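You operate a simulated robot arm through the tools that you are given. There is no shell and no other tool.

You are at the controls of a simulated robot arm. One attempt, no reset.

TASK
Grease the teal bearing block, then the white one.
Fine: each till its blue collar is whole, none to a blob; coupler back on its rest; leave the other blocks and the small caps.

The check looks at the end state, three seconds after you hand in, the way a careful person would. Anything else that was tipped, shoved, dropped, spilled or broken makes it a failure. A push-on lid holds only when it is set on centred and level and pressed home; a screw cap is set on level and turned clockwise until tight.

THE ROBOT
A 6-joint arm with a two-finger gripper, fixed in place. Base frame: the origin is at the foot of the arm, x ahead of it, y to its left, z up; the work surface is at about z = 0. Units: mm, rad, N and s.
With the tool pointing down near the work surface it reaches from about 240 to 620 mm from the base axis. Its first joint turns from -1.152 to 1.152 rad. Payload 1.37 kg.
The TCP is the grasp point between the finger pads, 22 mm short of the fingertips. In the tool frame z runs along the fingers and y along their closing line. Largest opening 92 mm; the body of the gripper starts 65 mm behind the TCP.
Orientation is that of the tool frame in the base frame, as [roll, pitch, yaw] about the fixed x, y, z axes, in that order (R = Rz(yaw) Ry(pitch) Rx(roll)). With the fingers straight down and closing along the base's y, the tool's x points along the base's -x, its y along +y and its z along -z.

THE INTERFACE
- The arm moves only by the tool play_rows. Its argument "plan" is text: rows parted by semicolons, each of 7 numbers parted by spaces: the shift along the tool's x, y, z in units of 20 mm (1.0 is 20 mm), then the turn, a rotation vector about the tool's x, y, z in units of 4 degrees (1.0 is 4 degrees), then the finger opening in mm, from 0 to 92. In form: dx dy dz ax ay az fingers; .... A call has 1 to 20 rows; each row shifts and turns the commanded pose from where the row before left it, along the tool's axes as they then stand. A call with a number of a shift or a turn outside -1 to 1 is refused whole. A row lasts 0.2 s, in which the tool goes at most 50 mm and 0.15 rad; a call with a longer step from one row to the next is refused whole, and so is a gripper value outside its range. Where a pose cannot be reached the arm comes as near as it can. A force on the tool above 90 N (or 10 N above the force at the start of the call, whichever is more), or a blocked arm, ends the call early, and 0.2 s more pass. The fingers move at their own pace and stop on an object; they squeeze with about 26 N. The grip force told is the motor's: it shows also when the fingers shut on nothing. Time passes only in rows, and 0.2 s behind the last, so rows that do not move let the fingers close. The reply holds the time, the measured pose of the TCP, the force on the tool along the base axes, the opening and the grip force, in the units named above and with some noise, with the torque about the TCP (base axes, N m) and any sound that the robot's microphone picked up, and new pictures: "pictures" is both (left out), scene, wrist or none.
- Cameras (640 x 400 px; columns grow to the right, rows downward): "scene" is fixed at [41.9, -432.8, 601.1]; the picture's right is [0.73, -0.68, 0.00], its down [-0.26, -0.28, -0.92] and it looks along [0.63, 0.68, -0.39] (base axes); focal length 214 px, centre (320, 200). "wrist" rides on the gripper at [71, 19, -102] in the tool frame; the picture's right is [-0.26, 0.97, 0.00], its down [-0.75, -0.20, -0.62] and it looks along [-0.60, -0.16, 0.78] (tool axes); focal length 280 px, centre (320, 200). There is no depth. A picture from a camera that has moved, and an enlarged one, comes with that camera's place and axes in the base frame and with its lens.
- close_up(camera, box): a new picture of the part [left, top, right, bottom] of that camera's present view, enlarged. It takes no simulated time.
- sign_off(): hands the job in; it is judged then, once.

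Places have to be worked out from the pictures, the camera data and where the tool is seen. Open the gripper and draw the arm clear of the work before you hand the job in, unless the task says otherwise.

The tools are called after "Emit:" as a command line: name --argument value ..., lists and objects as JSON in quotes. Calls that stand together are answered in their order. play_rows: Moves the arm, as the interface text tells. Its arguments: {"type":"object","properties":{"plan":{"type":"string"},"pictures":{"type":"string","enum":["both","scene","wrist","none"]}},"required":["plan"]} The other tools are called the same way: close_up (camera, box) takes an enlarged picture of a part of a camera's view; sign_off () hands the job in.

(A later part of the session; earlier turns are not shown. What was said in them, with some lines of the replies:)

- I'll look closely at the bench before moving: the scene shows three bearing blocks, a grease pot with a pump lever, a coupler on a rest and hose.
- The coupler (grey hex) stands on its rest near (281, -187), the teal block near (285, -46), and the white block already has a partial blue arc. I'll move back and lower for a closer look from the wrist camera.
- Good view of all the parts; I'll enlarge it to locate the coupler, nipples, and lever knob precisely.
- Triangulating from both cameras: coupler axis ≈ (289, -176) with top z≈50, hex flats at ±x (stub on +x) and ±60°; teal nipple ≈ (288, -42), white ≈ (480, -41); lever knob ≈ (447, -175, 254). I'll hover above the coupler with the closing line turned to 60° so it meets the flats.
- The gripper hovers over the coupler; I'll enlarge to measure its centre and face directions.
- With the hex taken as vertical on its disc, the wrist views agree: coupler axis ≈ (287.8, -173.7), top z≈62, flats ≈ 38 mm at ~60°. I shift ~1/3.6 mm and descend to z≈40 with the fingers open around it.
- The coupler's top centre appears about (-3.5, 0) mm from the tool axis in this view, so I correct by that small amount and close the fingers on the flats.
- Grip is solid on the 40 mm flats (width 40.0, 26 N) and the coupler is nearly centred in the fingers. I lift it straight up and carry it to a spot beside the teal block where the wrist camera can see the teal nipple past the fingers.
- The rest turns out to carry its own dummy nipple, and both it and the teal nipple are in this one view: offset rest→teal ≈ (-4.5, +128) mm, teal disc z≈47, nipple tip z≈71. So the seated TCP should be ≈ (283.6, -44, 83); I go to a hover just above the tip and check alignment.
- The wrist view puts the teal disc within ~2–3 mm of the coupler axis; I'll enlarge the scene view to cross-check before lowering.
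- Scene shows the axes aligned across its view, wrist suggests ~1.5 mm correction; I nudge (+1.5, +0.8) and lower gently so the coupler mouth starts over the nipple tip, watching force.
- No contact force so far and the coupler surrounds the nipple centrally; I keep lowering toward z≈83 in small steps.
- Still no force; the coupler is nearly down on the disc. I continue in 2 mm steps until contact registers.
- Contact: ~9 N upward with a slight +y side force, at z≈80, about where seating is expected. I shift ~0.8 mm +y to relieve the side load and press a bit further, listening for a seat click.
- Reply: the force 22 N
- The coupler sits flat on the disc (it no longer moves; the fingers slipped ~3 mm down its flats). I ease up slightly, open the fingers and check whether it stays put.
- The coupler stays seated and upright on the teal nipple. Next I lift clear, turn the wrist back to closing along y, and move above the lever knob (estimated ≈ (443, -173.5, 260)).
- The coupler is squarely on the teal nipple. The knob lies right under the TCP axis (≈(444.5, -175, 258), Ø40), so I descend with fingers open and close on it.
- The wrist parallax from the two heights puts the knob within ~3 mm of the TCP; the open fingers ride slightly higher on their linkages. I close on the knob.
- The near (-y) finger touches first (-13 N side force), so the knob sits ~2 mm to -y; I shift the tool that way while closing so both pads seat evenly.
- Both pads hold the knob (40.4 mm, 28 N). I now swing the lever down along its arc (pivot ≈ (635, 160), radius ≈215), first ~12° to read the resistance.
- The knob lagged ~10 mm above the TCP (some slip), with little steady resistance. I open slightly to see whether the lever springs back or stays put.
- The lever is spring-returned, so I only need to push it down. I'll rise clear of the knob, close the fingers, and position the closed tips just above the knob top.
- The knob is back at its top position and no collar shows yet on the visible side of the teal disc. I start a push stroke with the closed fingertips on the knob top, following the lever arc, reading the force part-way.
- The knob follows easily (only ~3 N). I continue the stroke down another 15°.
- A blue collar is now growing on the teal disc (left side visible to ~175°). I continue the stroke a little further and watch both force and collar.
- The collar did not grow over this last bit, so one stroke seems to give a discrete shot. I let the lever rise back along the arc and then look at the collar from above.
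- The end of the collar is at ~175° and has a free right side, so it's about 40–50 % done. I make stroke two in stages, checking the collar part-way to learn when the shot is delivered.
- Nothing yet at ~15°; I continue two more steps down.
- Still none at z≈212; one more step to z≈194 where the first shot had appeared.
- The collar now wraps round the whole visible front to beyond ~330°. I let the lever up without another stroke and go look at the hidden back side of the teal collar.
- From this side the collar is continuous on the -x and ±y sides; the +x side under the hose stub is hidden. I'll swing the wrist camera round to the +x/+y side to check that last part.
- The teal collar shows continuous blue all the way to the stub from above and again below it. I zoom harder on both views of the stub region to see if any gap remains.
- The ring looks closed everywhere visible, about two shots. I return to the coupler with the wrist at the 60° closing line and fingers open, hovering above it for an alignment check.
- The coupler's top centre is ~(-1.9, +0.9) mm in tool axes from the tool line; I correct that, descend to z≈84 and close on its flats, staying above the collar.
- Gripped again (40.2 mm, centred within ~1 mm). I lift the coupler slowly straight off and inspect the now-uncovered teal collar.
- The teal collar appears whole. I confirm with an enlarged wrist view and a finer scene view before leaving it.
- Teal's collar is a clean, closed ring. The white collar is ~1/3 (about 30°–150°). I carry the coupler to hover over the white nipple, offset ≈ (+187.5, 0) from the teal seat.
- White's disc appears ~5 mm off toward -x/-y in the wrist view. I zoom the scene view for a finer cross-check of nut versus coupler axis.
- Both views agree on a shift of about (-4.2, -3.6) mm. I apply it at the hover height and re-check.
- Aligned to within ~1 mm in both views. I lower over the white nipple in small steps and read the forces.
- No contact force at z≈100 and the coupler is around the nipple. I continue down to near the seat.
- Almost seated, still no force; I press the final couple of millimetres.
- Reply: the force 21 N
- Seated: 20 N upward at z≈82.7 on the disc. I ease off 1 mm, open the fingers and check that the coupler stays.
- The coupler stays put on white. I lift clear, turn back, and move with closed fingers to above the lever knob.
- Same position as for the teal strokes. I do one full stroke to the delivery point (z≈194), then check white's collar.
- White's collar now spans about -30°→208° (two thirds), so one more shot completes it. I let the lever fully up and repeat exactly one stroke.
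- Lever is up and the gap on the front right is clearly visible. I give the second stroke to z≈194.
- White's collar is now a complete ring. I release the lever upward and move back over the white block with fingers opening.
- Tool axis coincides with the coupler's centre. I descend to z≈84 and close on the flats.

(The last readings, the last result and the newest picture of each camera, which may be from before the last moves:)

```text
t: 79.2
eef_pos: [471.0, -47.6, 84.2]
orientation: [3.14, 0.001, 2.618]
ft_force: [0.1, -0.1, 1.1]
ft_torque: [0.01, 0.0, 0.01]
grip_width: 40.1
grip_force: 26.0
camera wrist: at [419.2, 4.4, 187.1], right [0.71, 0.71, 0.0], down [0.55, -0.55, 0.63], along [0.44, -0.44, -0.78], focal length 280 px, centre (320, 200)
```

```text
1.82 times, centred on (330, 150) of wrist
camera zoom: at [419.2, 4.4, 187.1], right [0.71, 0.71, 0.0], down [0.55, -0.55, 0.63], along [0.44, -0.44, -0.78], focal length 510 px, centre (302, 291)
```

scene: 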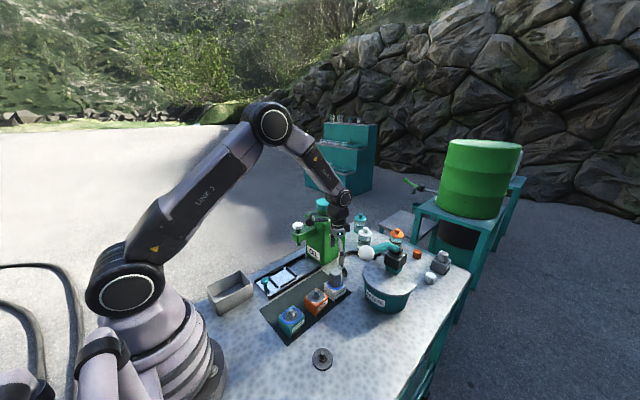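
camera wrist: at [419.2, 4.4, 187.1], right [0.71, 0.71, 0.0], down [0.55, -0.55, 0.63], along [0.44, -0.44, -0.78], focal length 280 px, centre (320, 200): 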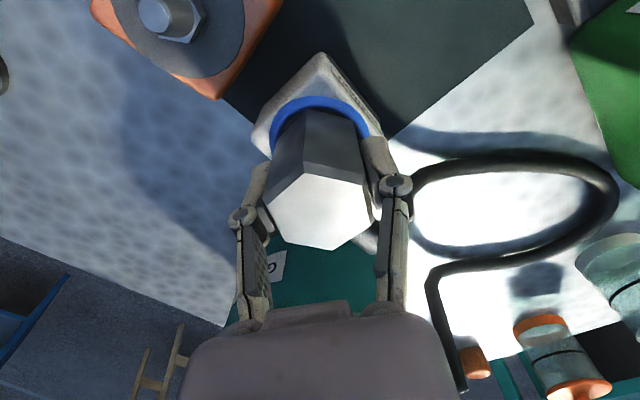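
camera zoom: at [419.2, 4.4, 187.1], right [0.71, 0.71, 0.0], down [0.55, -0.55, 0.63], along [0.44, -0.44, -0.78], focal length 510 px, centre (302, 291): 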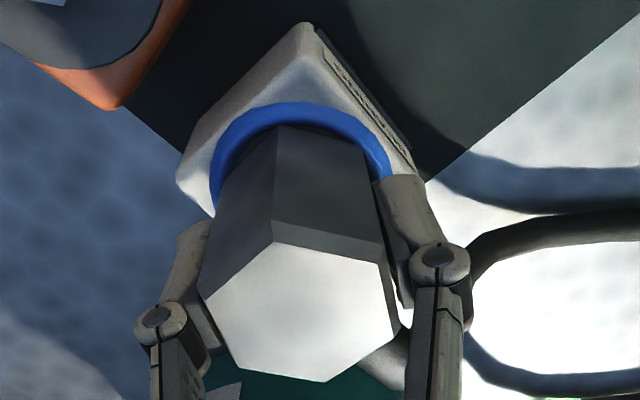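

Gripped identically to before. I lift slowly straight off and inspect white's full ring.

Emit:
play_rows --plan "0 0 -0.25 0 0 0 30; 0 0 -0.25 0 0 0 30; 0 0 -0.3 0 0 0 30; 0 0 -0.5 0 0 0 30; 0 0 -0.8 0 0 0 30; 0 0 -0.8 0 0 0 30; 0 0 -0.8 0 0 0 30; 0 0 -0.8 0 0 0 30; 0.8 -0.4619 0 0 0 0 30; 0.8 -0.4619 0 0 0 0 30; 0.8 -0.4619 0 0 0 0 30; 0 0 0 0 0 0 30" --pictures "both"

Emit:
close_up --camera "scene" --box '[316, 262, 360, 306]'

Emit:
close_up --camera "scene" --box '[270, 260, 360, 340]'

```text
t: 81.8
eef_pos: [414.3, -47.4, 175.3]
orientation: [3.14, -0.001, 2.617]
ft_force: [0.2, -0.6, -1.5]
ft_torque: [-0.01, -0.01, 0.01]
grip_width: 40.2
grip_force: 26.2
camera wrist: at [362.6, 4.4, 277.7], right [0.71, 0.71, 0.0], down [0.55, -0.55, 0.63], along [0.44, -0.44, -0.78], focal length 280 px, centre (320, 200)
```

scene: 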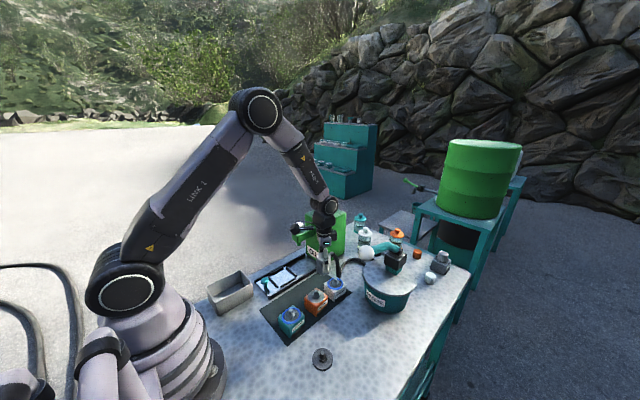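
wrist: 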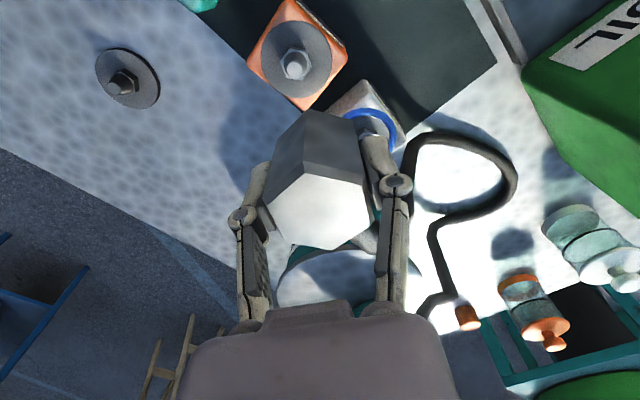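

```text
9.09 times, centred on (338, 284) of scene
camera zoom: at [41.9, -432.8, 601.1], right [0.73, -0.68, 0.0], down [-0.26, -0.28, -0.92], along [0.63, 0.68, -0.39], focal length 1950 px, centre (156, -564)
```

zoom: 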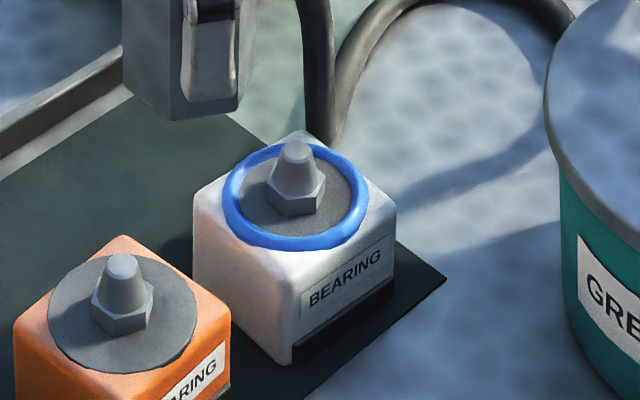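

```text
5.00 times, centred on (315, 300) of scene
camera zoom: at [41.9, -432.8, 601.1], right [0.73, -0.68, 0.0], down [-0.26, -0.28, -0.92], along [0.63, 0.68, -0.39], focal length 1072 px, centre (345, -300)
```

zoom: 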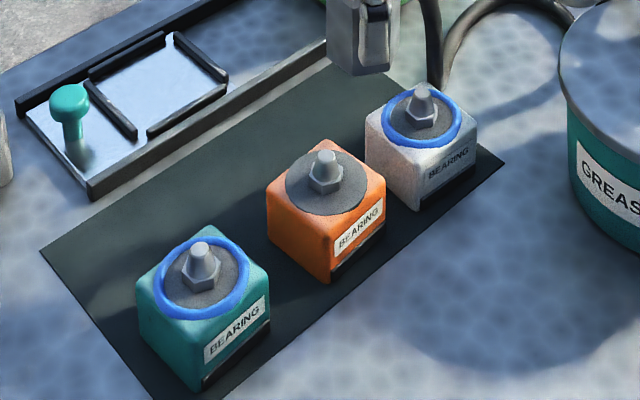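

Both collars are whole rings and the orange block is untouched. I carry the coupler back to a hover over its rest nipple near (288, -173).

Emit:
play_rows --plan "0.2617 -0.955 0 0 0 0 30; 0.2617 -0.955 0 0 0 0 30; 0.2617 -0.955 0 0 0 0 30; 0.2617 -0.955 0 0 0 0 30; 0.2617 -0.955 0 0 0 0 30; 0.2617 -0.955 0 0 0 0 30; 0.2617 -0.955 0 0 0 0 30; 0.2617 -0.955 0 0 0 0 30; 0.2617 -0.955 0 0 0 0 30; 0 0 0.87 0 0 0 30; 0 0 0.87 0 0 0 30; 0 0 0.87 0 0 0 30; 0 0 0.87 0 0 0 30; 0 0 0.8 0 0 0 30; 0 0 0 0 0 0 30" --pictures "both"

Emit:
close_up --camera "scene" --box '[308, 324, 340, 374]'

Emit:
close_up --camera "wrist" --box '[262, 60, 382, 140]'

Emit:
close_up --camera "wrist" --box '[220, 40, 440, 260]'

```text
t: 85.0
eef_pos: [288.4, -173.2, 89.0]
orientation: [3.139, 0.001, 2.618]
ft_force: [0.2, 0.0, -1.6]
ft_torque: [0.0, 0.01, -0.04]
grip_width: 40.0
grip_force: 25.9
camera wrist: at [236.5, -122.0, 191.5], right [0.71, 0.71, 0.0], down [0.55, -0.55, 0.63], along [0.44, -0.44, -0.78], focal length 280 px, centre (320, 200)
```

scene: 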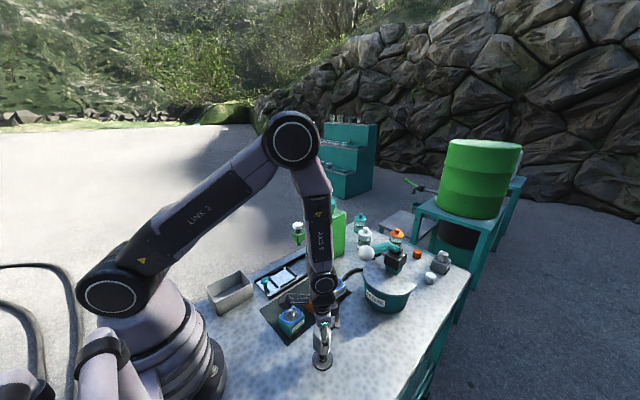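
wrist: 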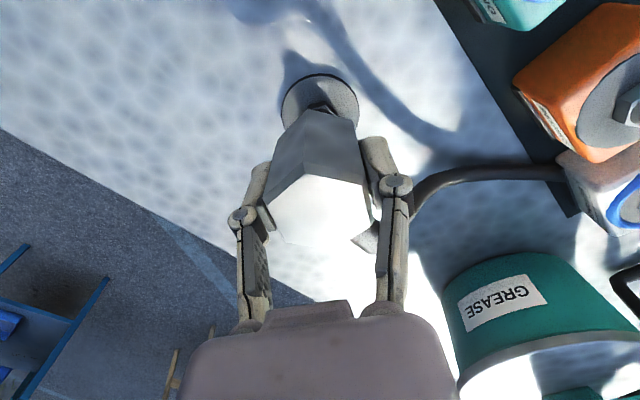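

```text
8.00 times, centred on (324, 349) of scene
camera zoom: at [41.9, -432.8, 601.1], right [0.73, -0.68, 0.0], down [-0.26, -0.28, -0.92], along [0.63, 0.68, -0.39], focal length 1716 px, centre (288, -992)
```

zoom: 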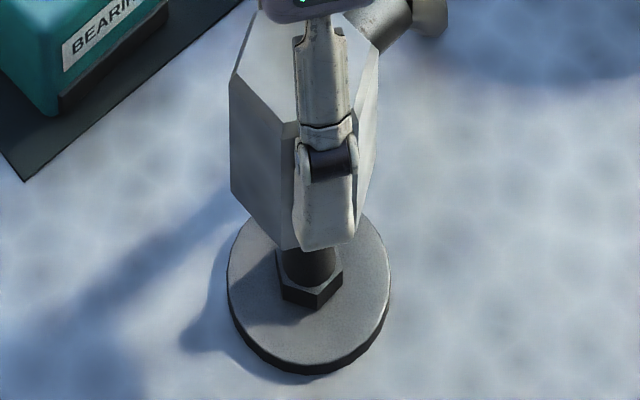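

```text
5.00 times, centred on (322, 100) of wrist
camera zoom: at [236.5, -122.0, 191.5], right [0.71, 0.71, 0.0], down [0.55, -0.55, 0.63], along [0.44, -0.44, -0.78], focal length 1402 px, centre (310, 700)
```

zoom: 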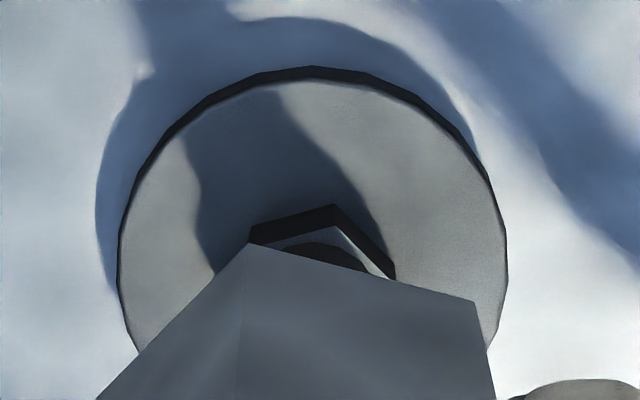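

```text
1.82 times, centred on (330, 150) of wrist
camera zoom: at [236.5, -122.0, 191.5], right [0.71, 0.71, 0.0], down [0.55, -0.55, 0.63], along [0.44, -0.44, -0.78], focal length 510 px, centre (302, 291)
```

zoom: 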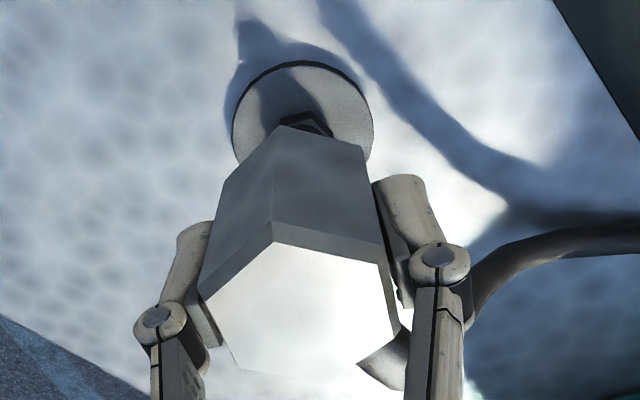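

Scene and wrist views agree the rest nipple is ~1.7 mm further along (+x, -y). I correct and lower in small steps over it.

Emit:
play_rows --plan "-0.082 -0.022 0 0 0 0 30; 0 0 0.3 0 0 0 30; 0 0 0.3 0 0 0 30; 0 0 0.3 0 0 0 30; 0 0 0.25 0 0 0 30; 0 0 0 0 0 0 30" --pictures "none"

Emit:
close_up --camera "scene" --box '[308, 324, 340, 374]'

```text
t: 86.4
eef_pos: [289.4, -173.3, 66.4]
orientation: [3.139, 0.002, 2.617]
ft_force: [0.2, 0.3, -1.2]
ft_torque: [-0.02, 0.02, -0.03]
grip_width: 40.2
grip_force: 25.6
```

```text
8.00 times, centred on (324, 349) of scene
camera zoom: at [41.9, -432.8, 601.1], right [0.73, -0.68, 0.0], down [-0.26, -0.28, -0.92], along [0.63, 0.68, -0.39], focal length 1716 px, centre (288, -992)
```

zoom: 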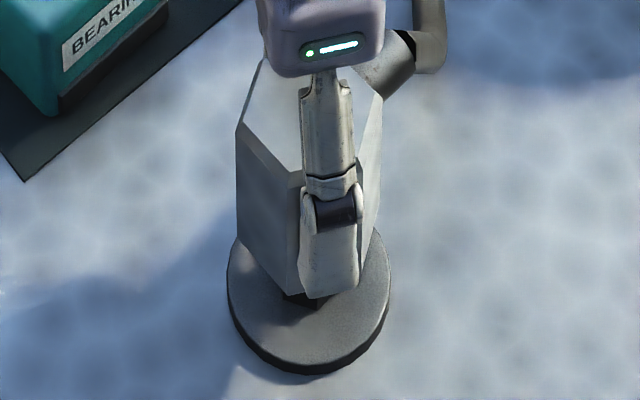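

Axis centred over the rest (both at column ~309) with no contact force. I continue to just above the seat.

Emit:
play_rows --plan "0 0 0.3 0 0 0 30; 0 0 0.3 0 0 0 30; 0 0 0.2 0 0 0 30; 0 0 0.1 0 0 0 30; 0 0 0 0 0 0 30" --pictures "none"

Emit:
close_up --camera "scene" --box '[308, 324, 340, 374]'

```text
t: 87.6
eef_pos: [288.2, -174.6, 49.3]
orientation: [-3.141, 0.001, 2.618]
ft_force: [0.7, 0.1, -1.6]
ft_torque: [0.0, -0.02, 0.02]
grip_width: 40.2
grip_force: 25.4
```

```text
8.00 times, centred on (324, 349) of scene
camera zoom: at [41.9, -432.8, 601.1], right [0.73, -0.68, 0.0], down [-0.26, -0.28, -0.92], along [0.63, 0.68, -0.39], focal length 1716 px, centre (288, -992)
```

zoom: 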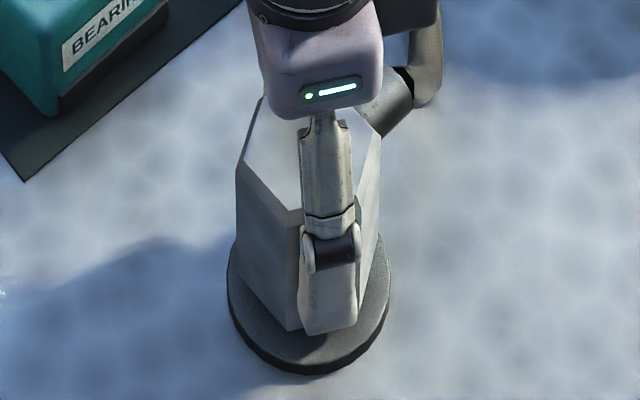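

Still free at z≈49; the expected seat is ~45, so I press the last few millimetres gently.

Emit:
play_rows --plan "0 0 0.08 0 0 0 30; 0 0 0.08 0 0 0 30; 0 0 0.05 0 0 0 30; 0 0 0 0 0 0 30" --pictures "none"

```text
t: 88.6
eef_pos: [288.8, -174.6, 43.1]
orientation: [3.14, 0.002, 2.617]
ft_force: [-0.4, -0.3, -2.1]
ft_torque: [0.01, 0.03, 0.0]
grip_width: 40.0
grip_force: 25.8
```

No contact yet at z≈43; I continue in 1 mm steps until the seat is felt.

Emit:
play_rows --plan "0 0 0.05 0 0 0 30; 0 0 0.05 0 0 0 30; 0 0 0 0 0 0 30" --pictures "none"

Emit:
close_up --camera "scene" --box '[308, 324, 340, 374]'

```text
t: 89.4
eef_pos: [289.3, -174.5, 42.8]
orientation: [3.14, 0.002, 2.618]
ft_force: [0.1, -0.2, -1.5]
ft_torque: [0.01, -0.02, 0.03]
grip_width: 40.1
grip_force: 25.8
```

```text
8.00 times, centred on (324, 349) of scene
camera zoom: at [41.9, -432.8, 601.1], right [0.73, -0.68, 0.0], down [-0.26, -0.28, -0.92], along [0.63, 0.68, -0.39], focal length 1716 px, centre (288, -992)
```

zoom: 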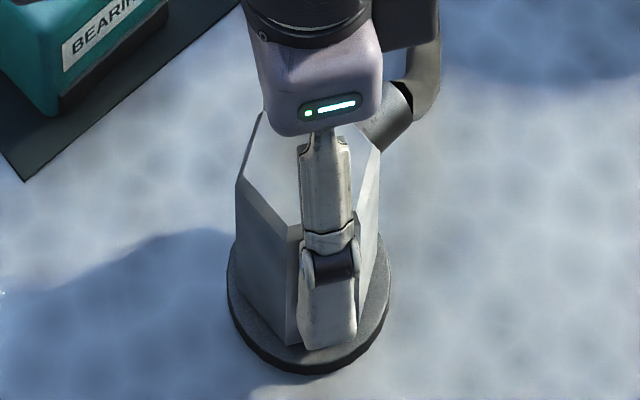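

The hex's lower corner is now at the same image position as when it originally stood on the rest; a little more pressing to feel the seat.

Emit:
play_rows --plan "0 0 0.05 0 0 0 30; 0 0 0.05 0 0 0 30; 0 0 0 0 0 0 30" --pictures "none"

```text
t: 90.2
eef_pos: [289.6, -174.3, 40.7]
orientation: [3.14, 0.001, 2.619]
ft_force: [0.5, 6.8, 20.1]
ft_torque: [0.21, -0.03, -0.01]
grip_width: 40.5
grip_force: 26.2
```

Seated with ~20 N. I ease off 1 mm, open the fingers, and check how the coupler stands.

Emit:
play_rows --plan "0 0 -0.05 0 0 0 30; 0 0 0 0 0 0 44; 0 0 0 0 0 0 60; 0 0 0 0 0 0 80; 0 0 0 0 0 0 80; 0 0 0 0 0 0 80" --pictures "both"

Emit:
close_up --camera "scene" --box '[308, 324, 340, 374]'

Emit:
close_up --camera "wrist" --box '[220, 40, 440, 260]'

```text
t: 91.6
eef_pos: [290.3, -175.6, 40.7]
orientation: [3.14, 0.002, 2.618]
ft_force: [-0.5, -0.5, 0.3]
ft_torque: [0.0, 0.02, 0.0]
grip_width: 80.2
grip_force: 0.1
camera wrist: at [238.2, -122.9, 144.1], right [0.71, 0.7, 0.0], down [0.55, -0.55, 0.63], along [0.44, -0.44, -0.78], focal length 280 px, centre (320, 200)
```

scene: 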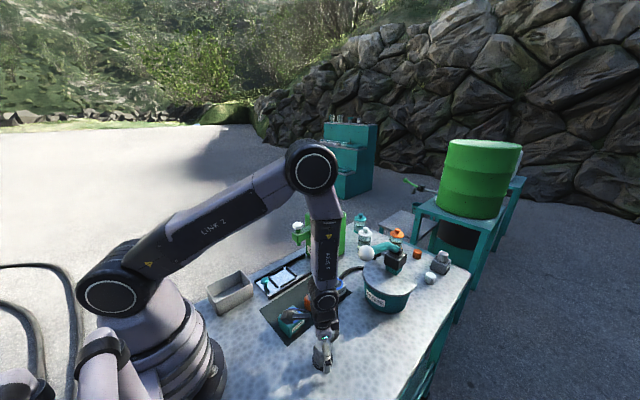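
wrist: 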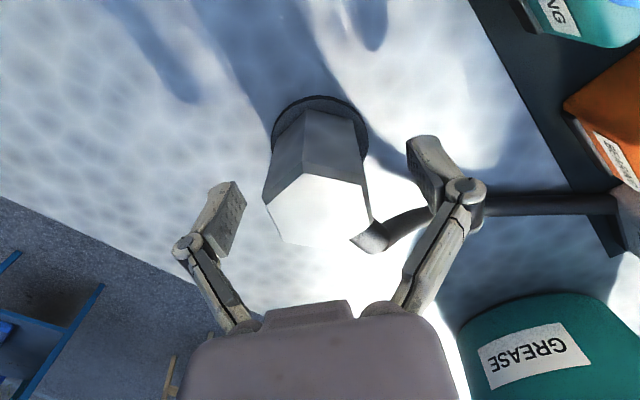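

```text
8.00 times, centred on (324, 349) of scene
camera zoom: at [41.9, -432.8, 601.1], right [0.73, -0.68, 0.0], down [-0.26, -0.28, -0.92], along [0.63, 0.68, -0.39], focal length 1716 px, centre (288, -992)
```

zoom: 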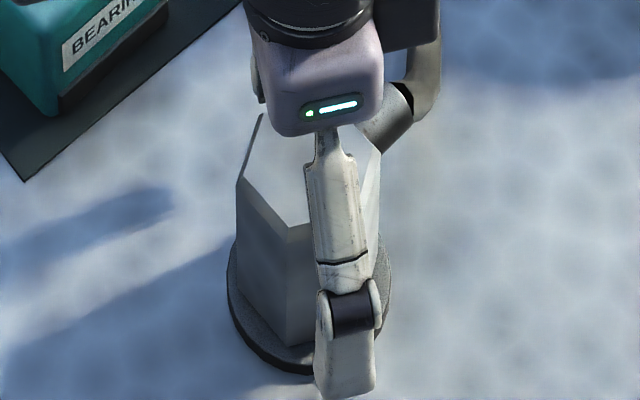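

```text
1.82 times, centred on (330, 150) of wrist
camera zoom: at [238.2, -122.9, 144.1], right [0.71, 0.7, 0.0], down [0.55, -0.55, 0.63], along [0.44, -0.44, -0.78], focal length 510 px, centre (302, 291)
```

zoom: 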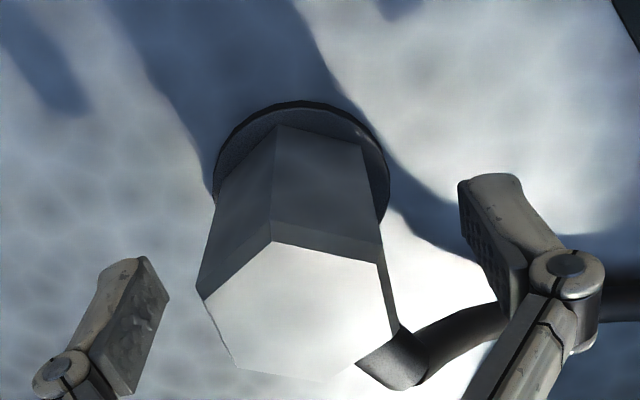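

The coupler is back upright on its rest. I raise straight up and draw clear, then inspect everything.

Emit:
play_rows --plan "0 0 -0.6 0 0 0 80; 0 0 -1 0 0 0 80; 0 0 -1 0 0 0 80; 0 0 -1 0 0 0 80; 0 0 -1 0 0 0 80; 0 0 -1 0 0 -0.9375 90; 0 0 -1 0 0 -0.9375 90; 0 0 -1 0 0 -0.9375 90; 0 0 -1 0 0 -0.9375 90; 0 0 -1 0 0 -0.9375 90; 0 0 -1 0 0 -0.9375 90; 0 0 -1 0 0 -0.9375 90; 0 0 -1 0 0 -0.9375 90; 0.5 0.9 -1 0 0 0 90; 0 0.9 -1 0 0 0 90; 0 0.9 -1 0 0 0 90; 0 0.9 -1 0 0 0 90; 0 0 -1 0 0 0 90" --pictures "both"

Emit:
close_up --camera "scene" --box '[300, 320, 350, 380]'

Emit:
close_up --camera "scene" --box '[260, 260, 360, 340]'

Emit:
close_up --camera "wrist" --box '[200, 0, 420, 130]'

Emit:
close_up --camera "scene" --box '[290, 195, 480, 320]'

```text
t: 95.4
eef_pos: [278.6, -103.1, 394.4]
orientation: [-3.14, 0.002, -3.141]
ft_force: [-0.5, 0.0, -0.1]
ft_torque: [-0.03, 0.01, 0.01]
grip_width: 89.8
grip_force: 0.0
camera wrist: at [207.4, -84.0, 497.2], right [0.26, 0.97, 0.0], down [0.75, -0.2, 0.63], along [0.6, -0.16, -0.78], focal length 280 px, centre (320, 200)
```

scene: 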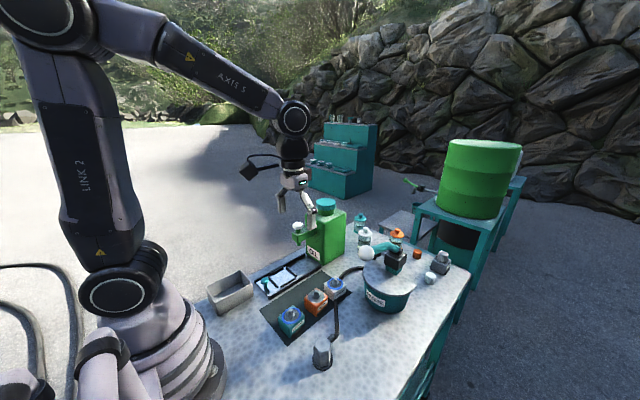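
wrist: 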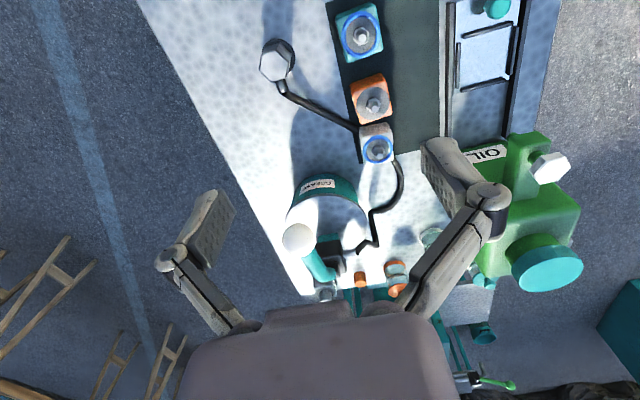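

```text
6.67 times, centred on (325, 350) of scene
camera zoom: at [41.9, -432.8, 601.1], right [0.73, -0.68, 0.0], down [-0.26, -0.28, -0.92], along [0.63, 0.68, -0.39], focal length 1430 px, centre (287, -800)
```

zoom: 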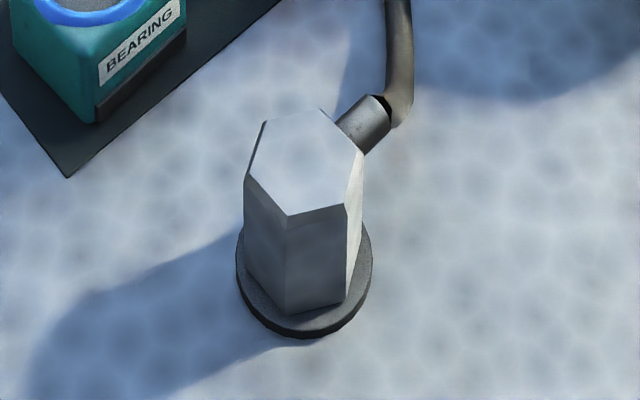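

```text
5.00 times, centred on (310, 300) of scene
camera zoom: at [41.9, -432.8, 601.1], right [0.73, -0.68, 0.0], down [-0.26, -0.28, -0.92], along [0.63, 0.68, -0.39], focal length 1072 px, centre (370, -300)
```

zoom: 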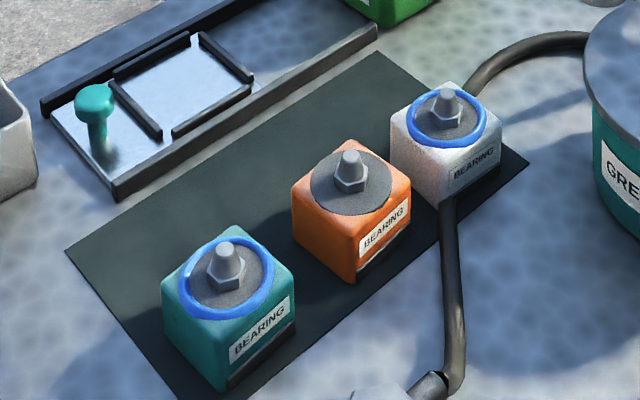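

```text
2.91 times, centred on (310, 65) of wrist
camera zoom: at [207.4, -84.0, 497.2], right [0.26, 0.97, 0.0], down [0.75, -0.2, 0.63], along [0.6, -0.16, -0.78], focal length 816 px, centre (349, 593)
```

zoom: 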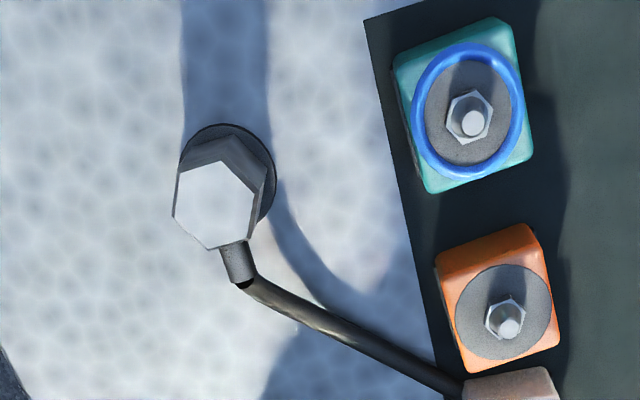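

```text
3.20 times, centred on (385, 258) of scene
camera zoom: at [41.9, -432.8, 601.1], right [0.73, -0.68, 0.0], down [-0.26, -0.28, -0.92], along [0.63, 0.68, -0.39], focal length 686 px, centre (112, 16)
```

zoom: 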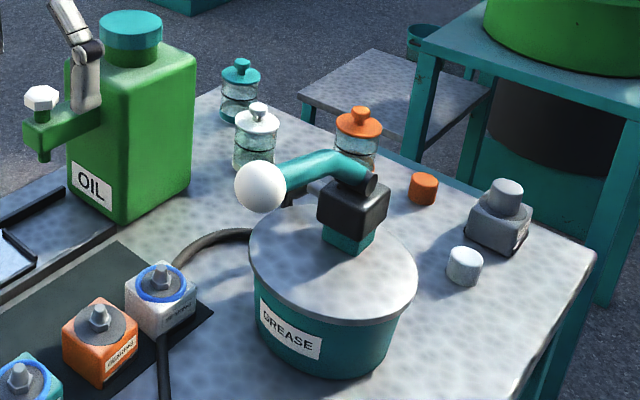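

The coupler stands on its rest exactly as at the start. Teal and white both show complete rings with no blob. The orange block, the caps and everything else are undisturbed, the lever is up, and the gripper is open and clear, so I hand in.

Emit:
sign_off

```text
The job is handed in.
```

Both bearing blocks are greased: teal took two strokes of the pump, white took two more on top of the third of a collar it already had. In the last pictures each blue collar is a complete ring with no blob.

The coupler is back upright on its rest, in the same position as at the start. The orange block, the grey block and the small caps look undisturbed in those pictures. I handed in with the lever up, the gripper open and the arm clear of the work. The check's verdict hasn't come back to me.
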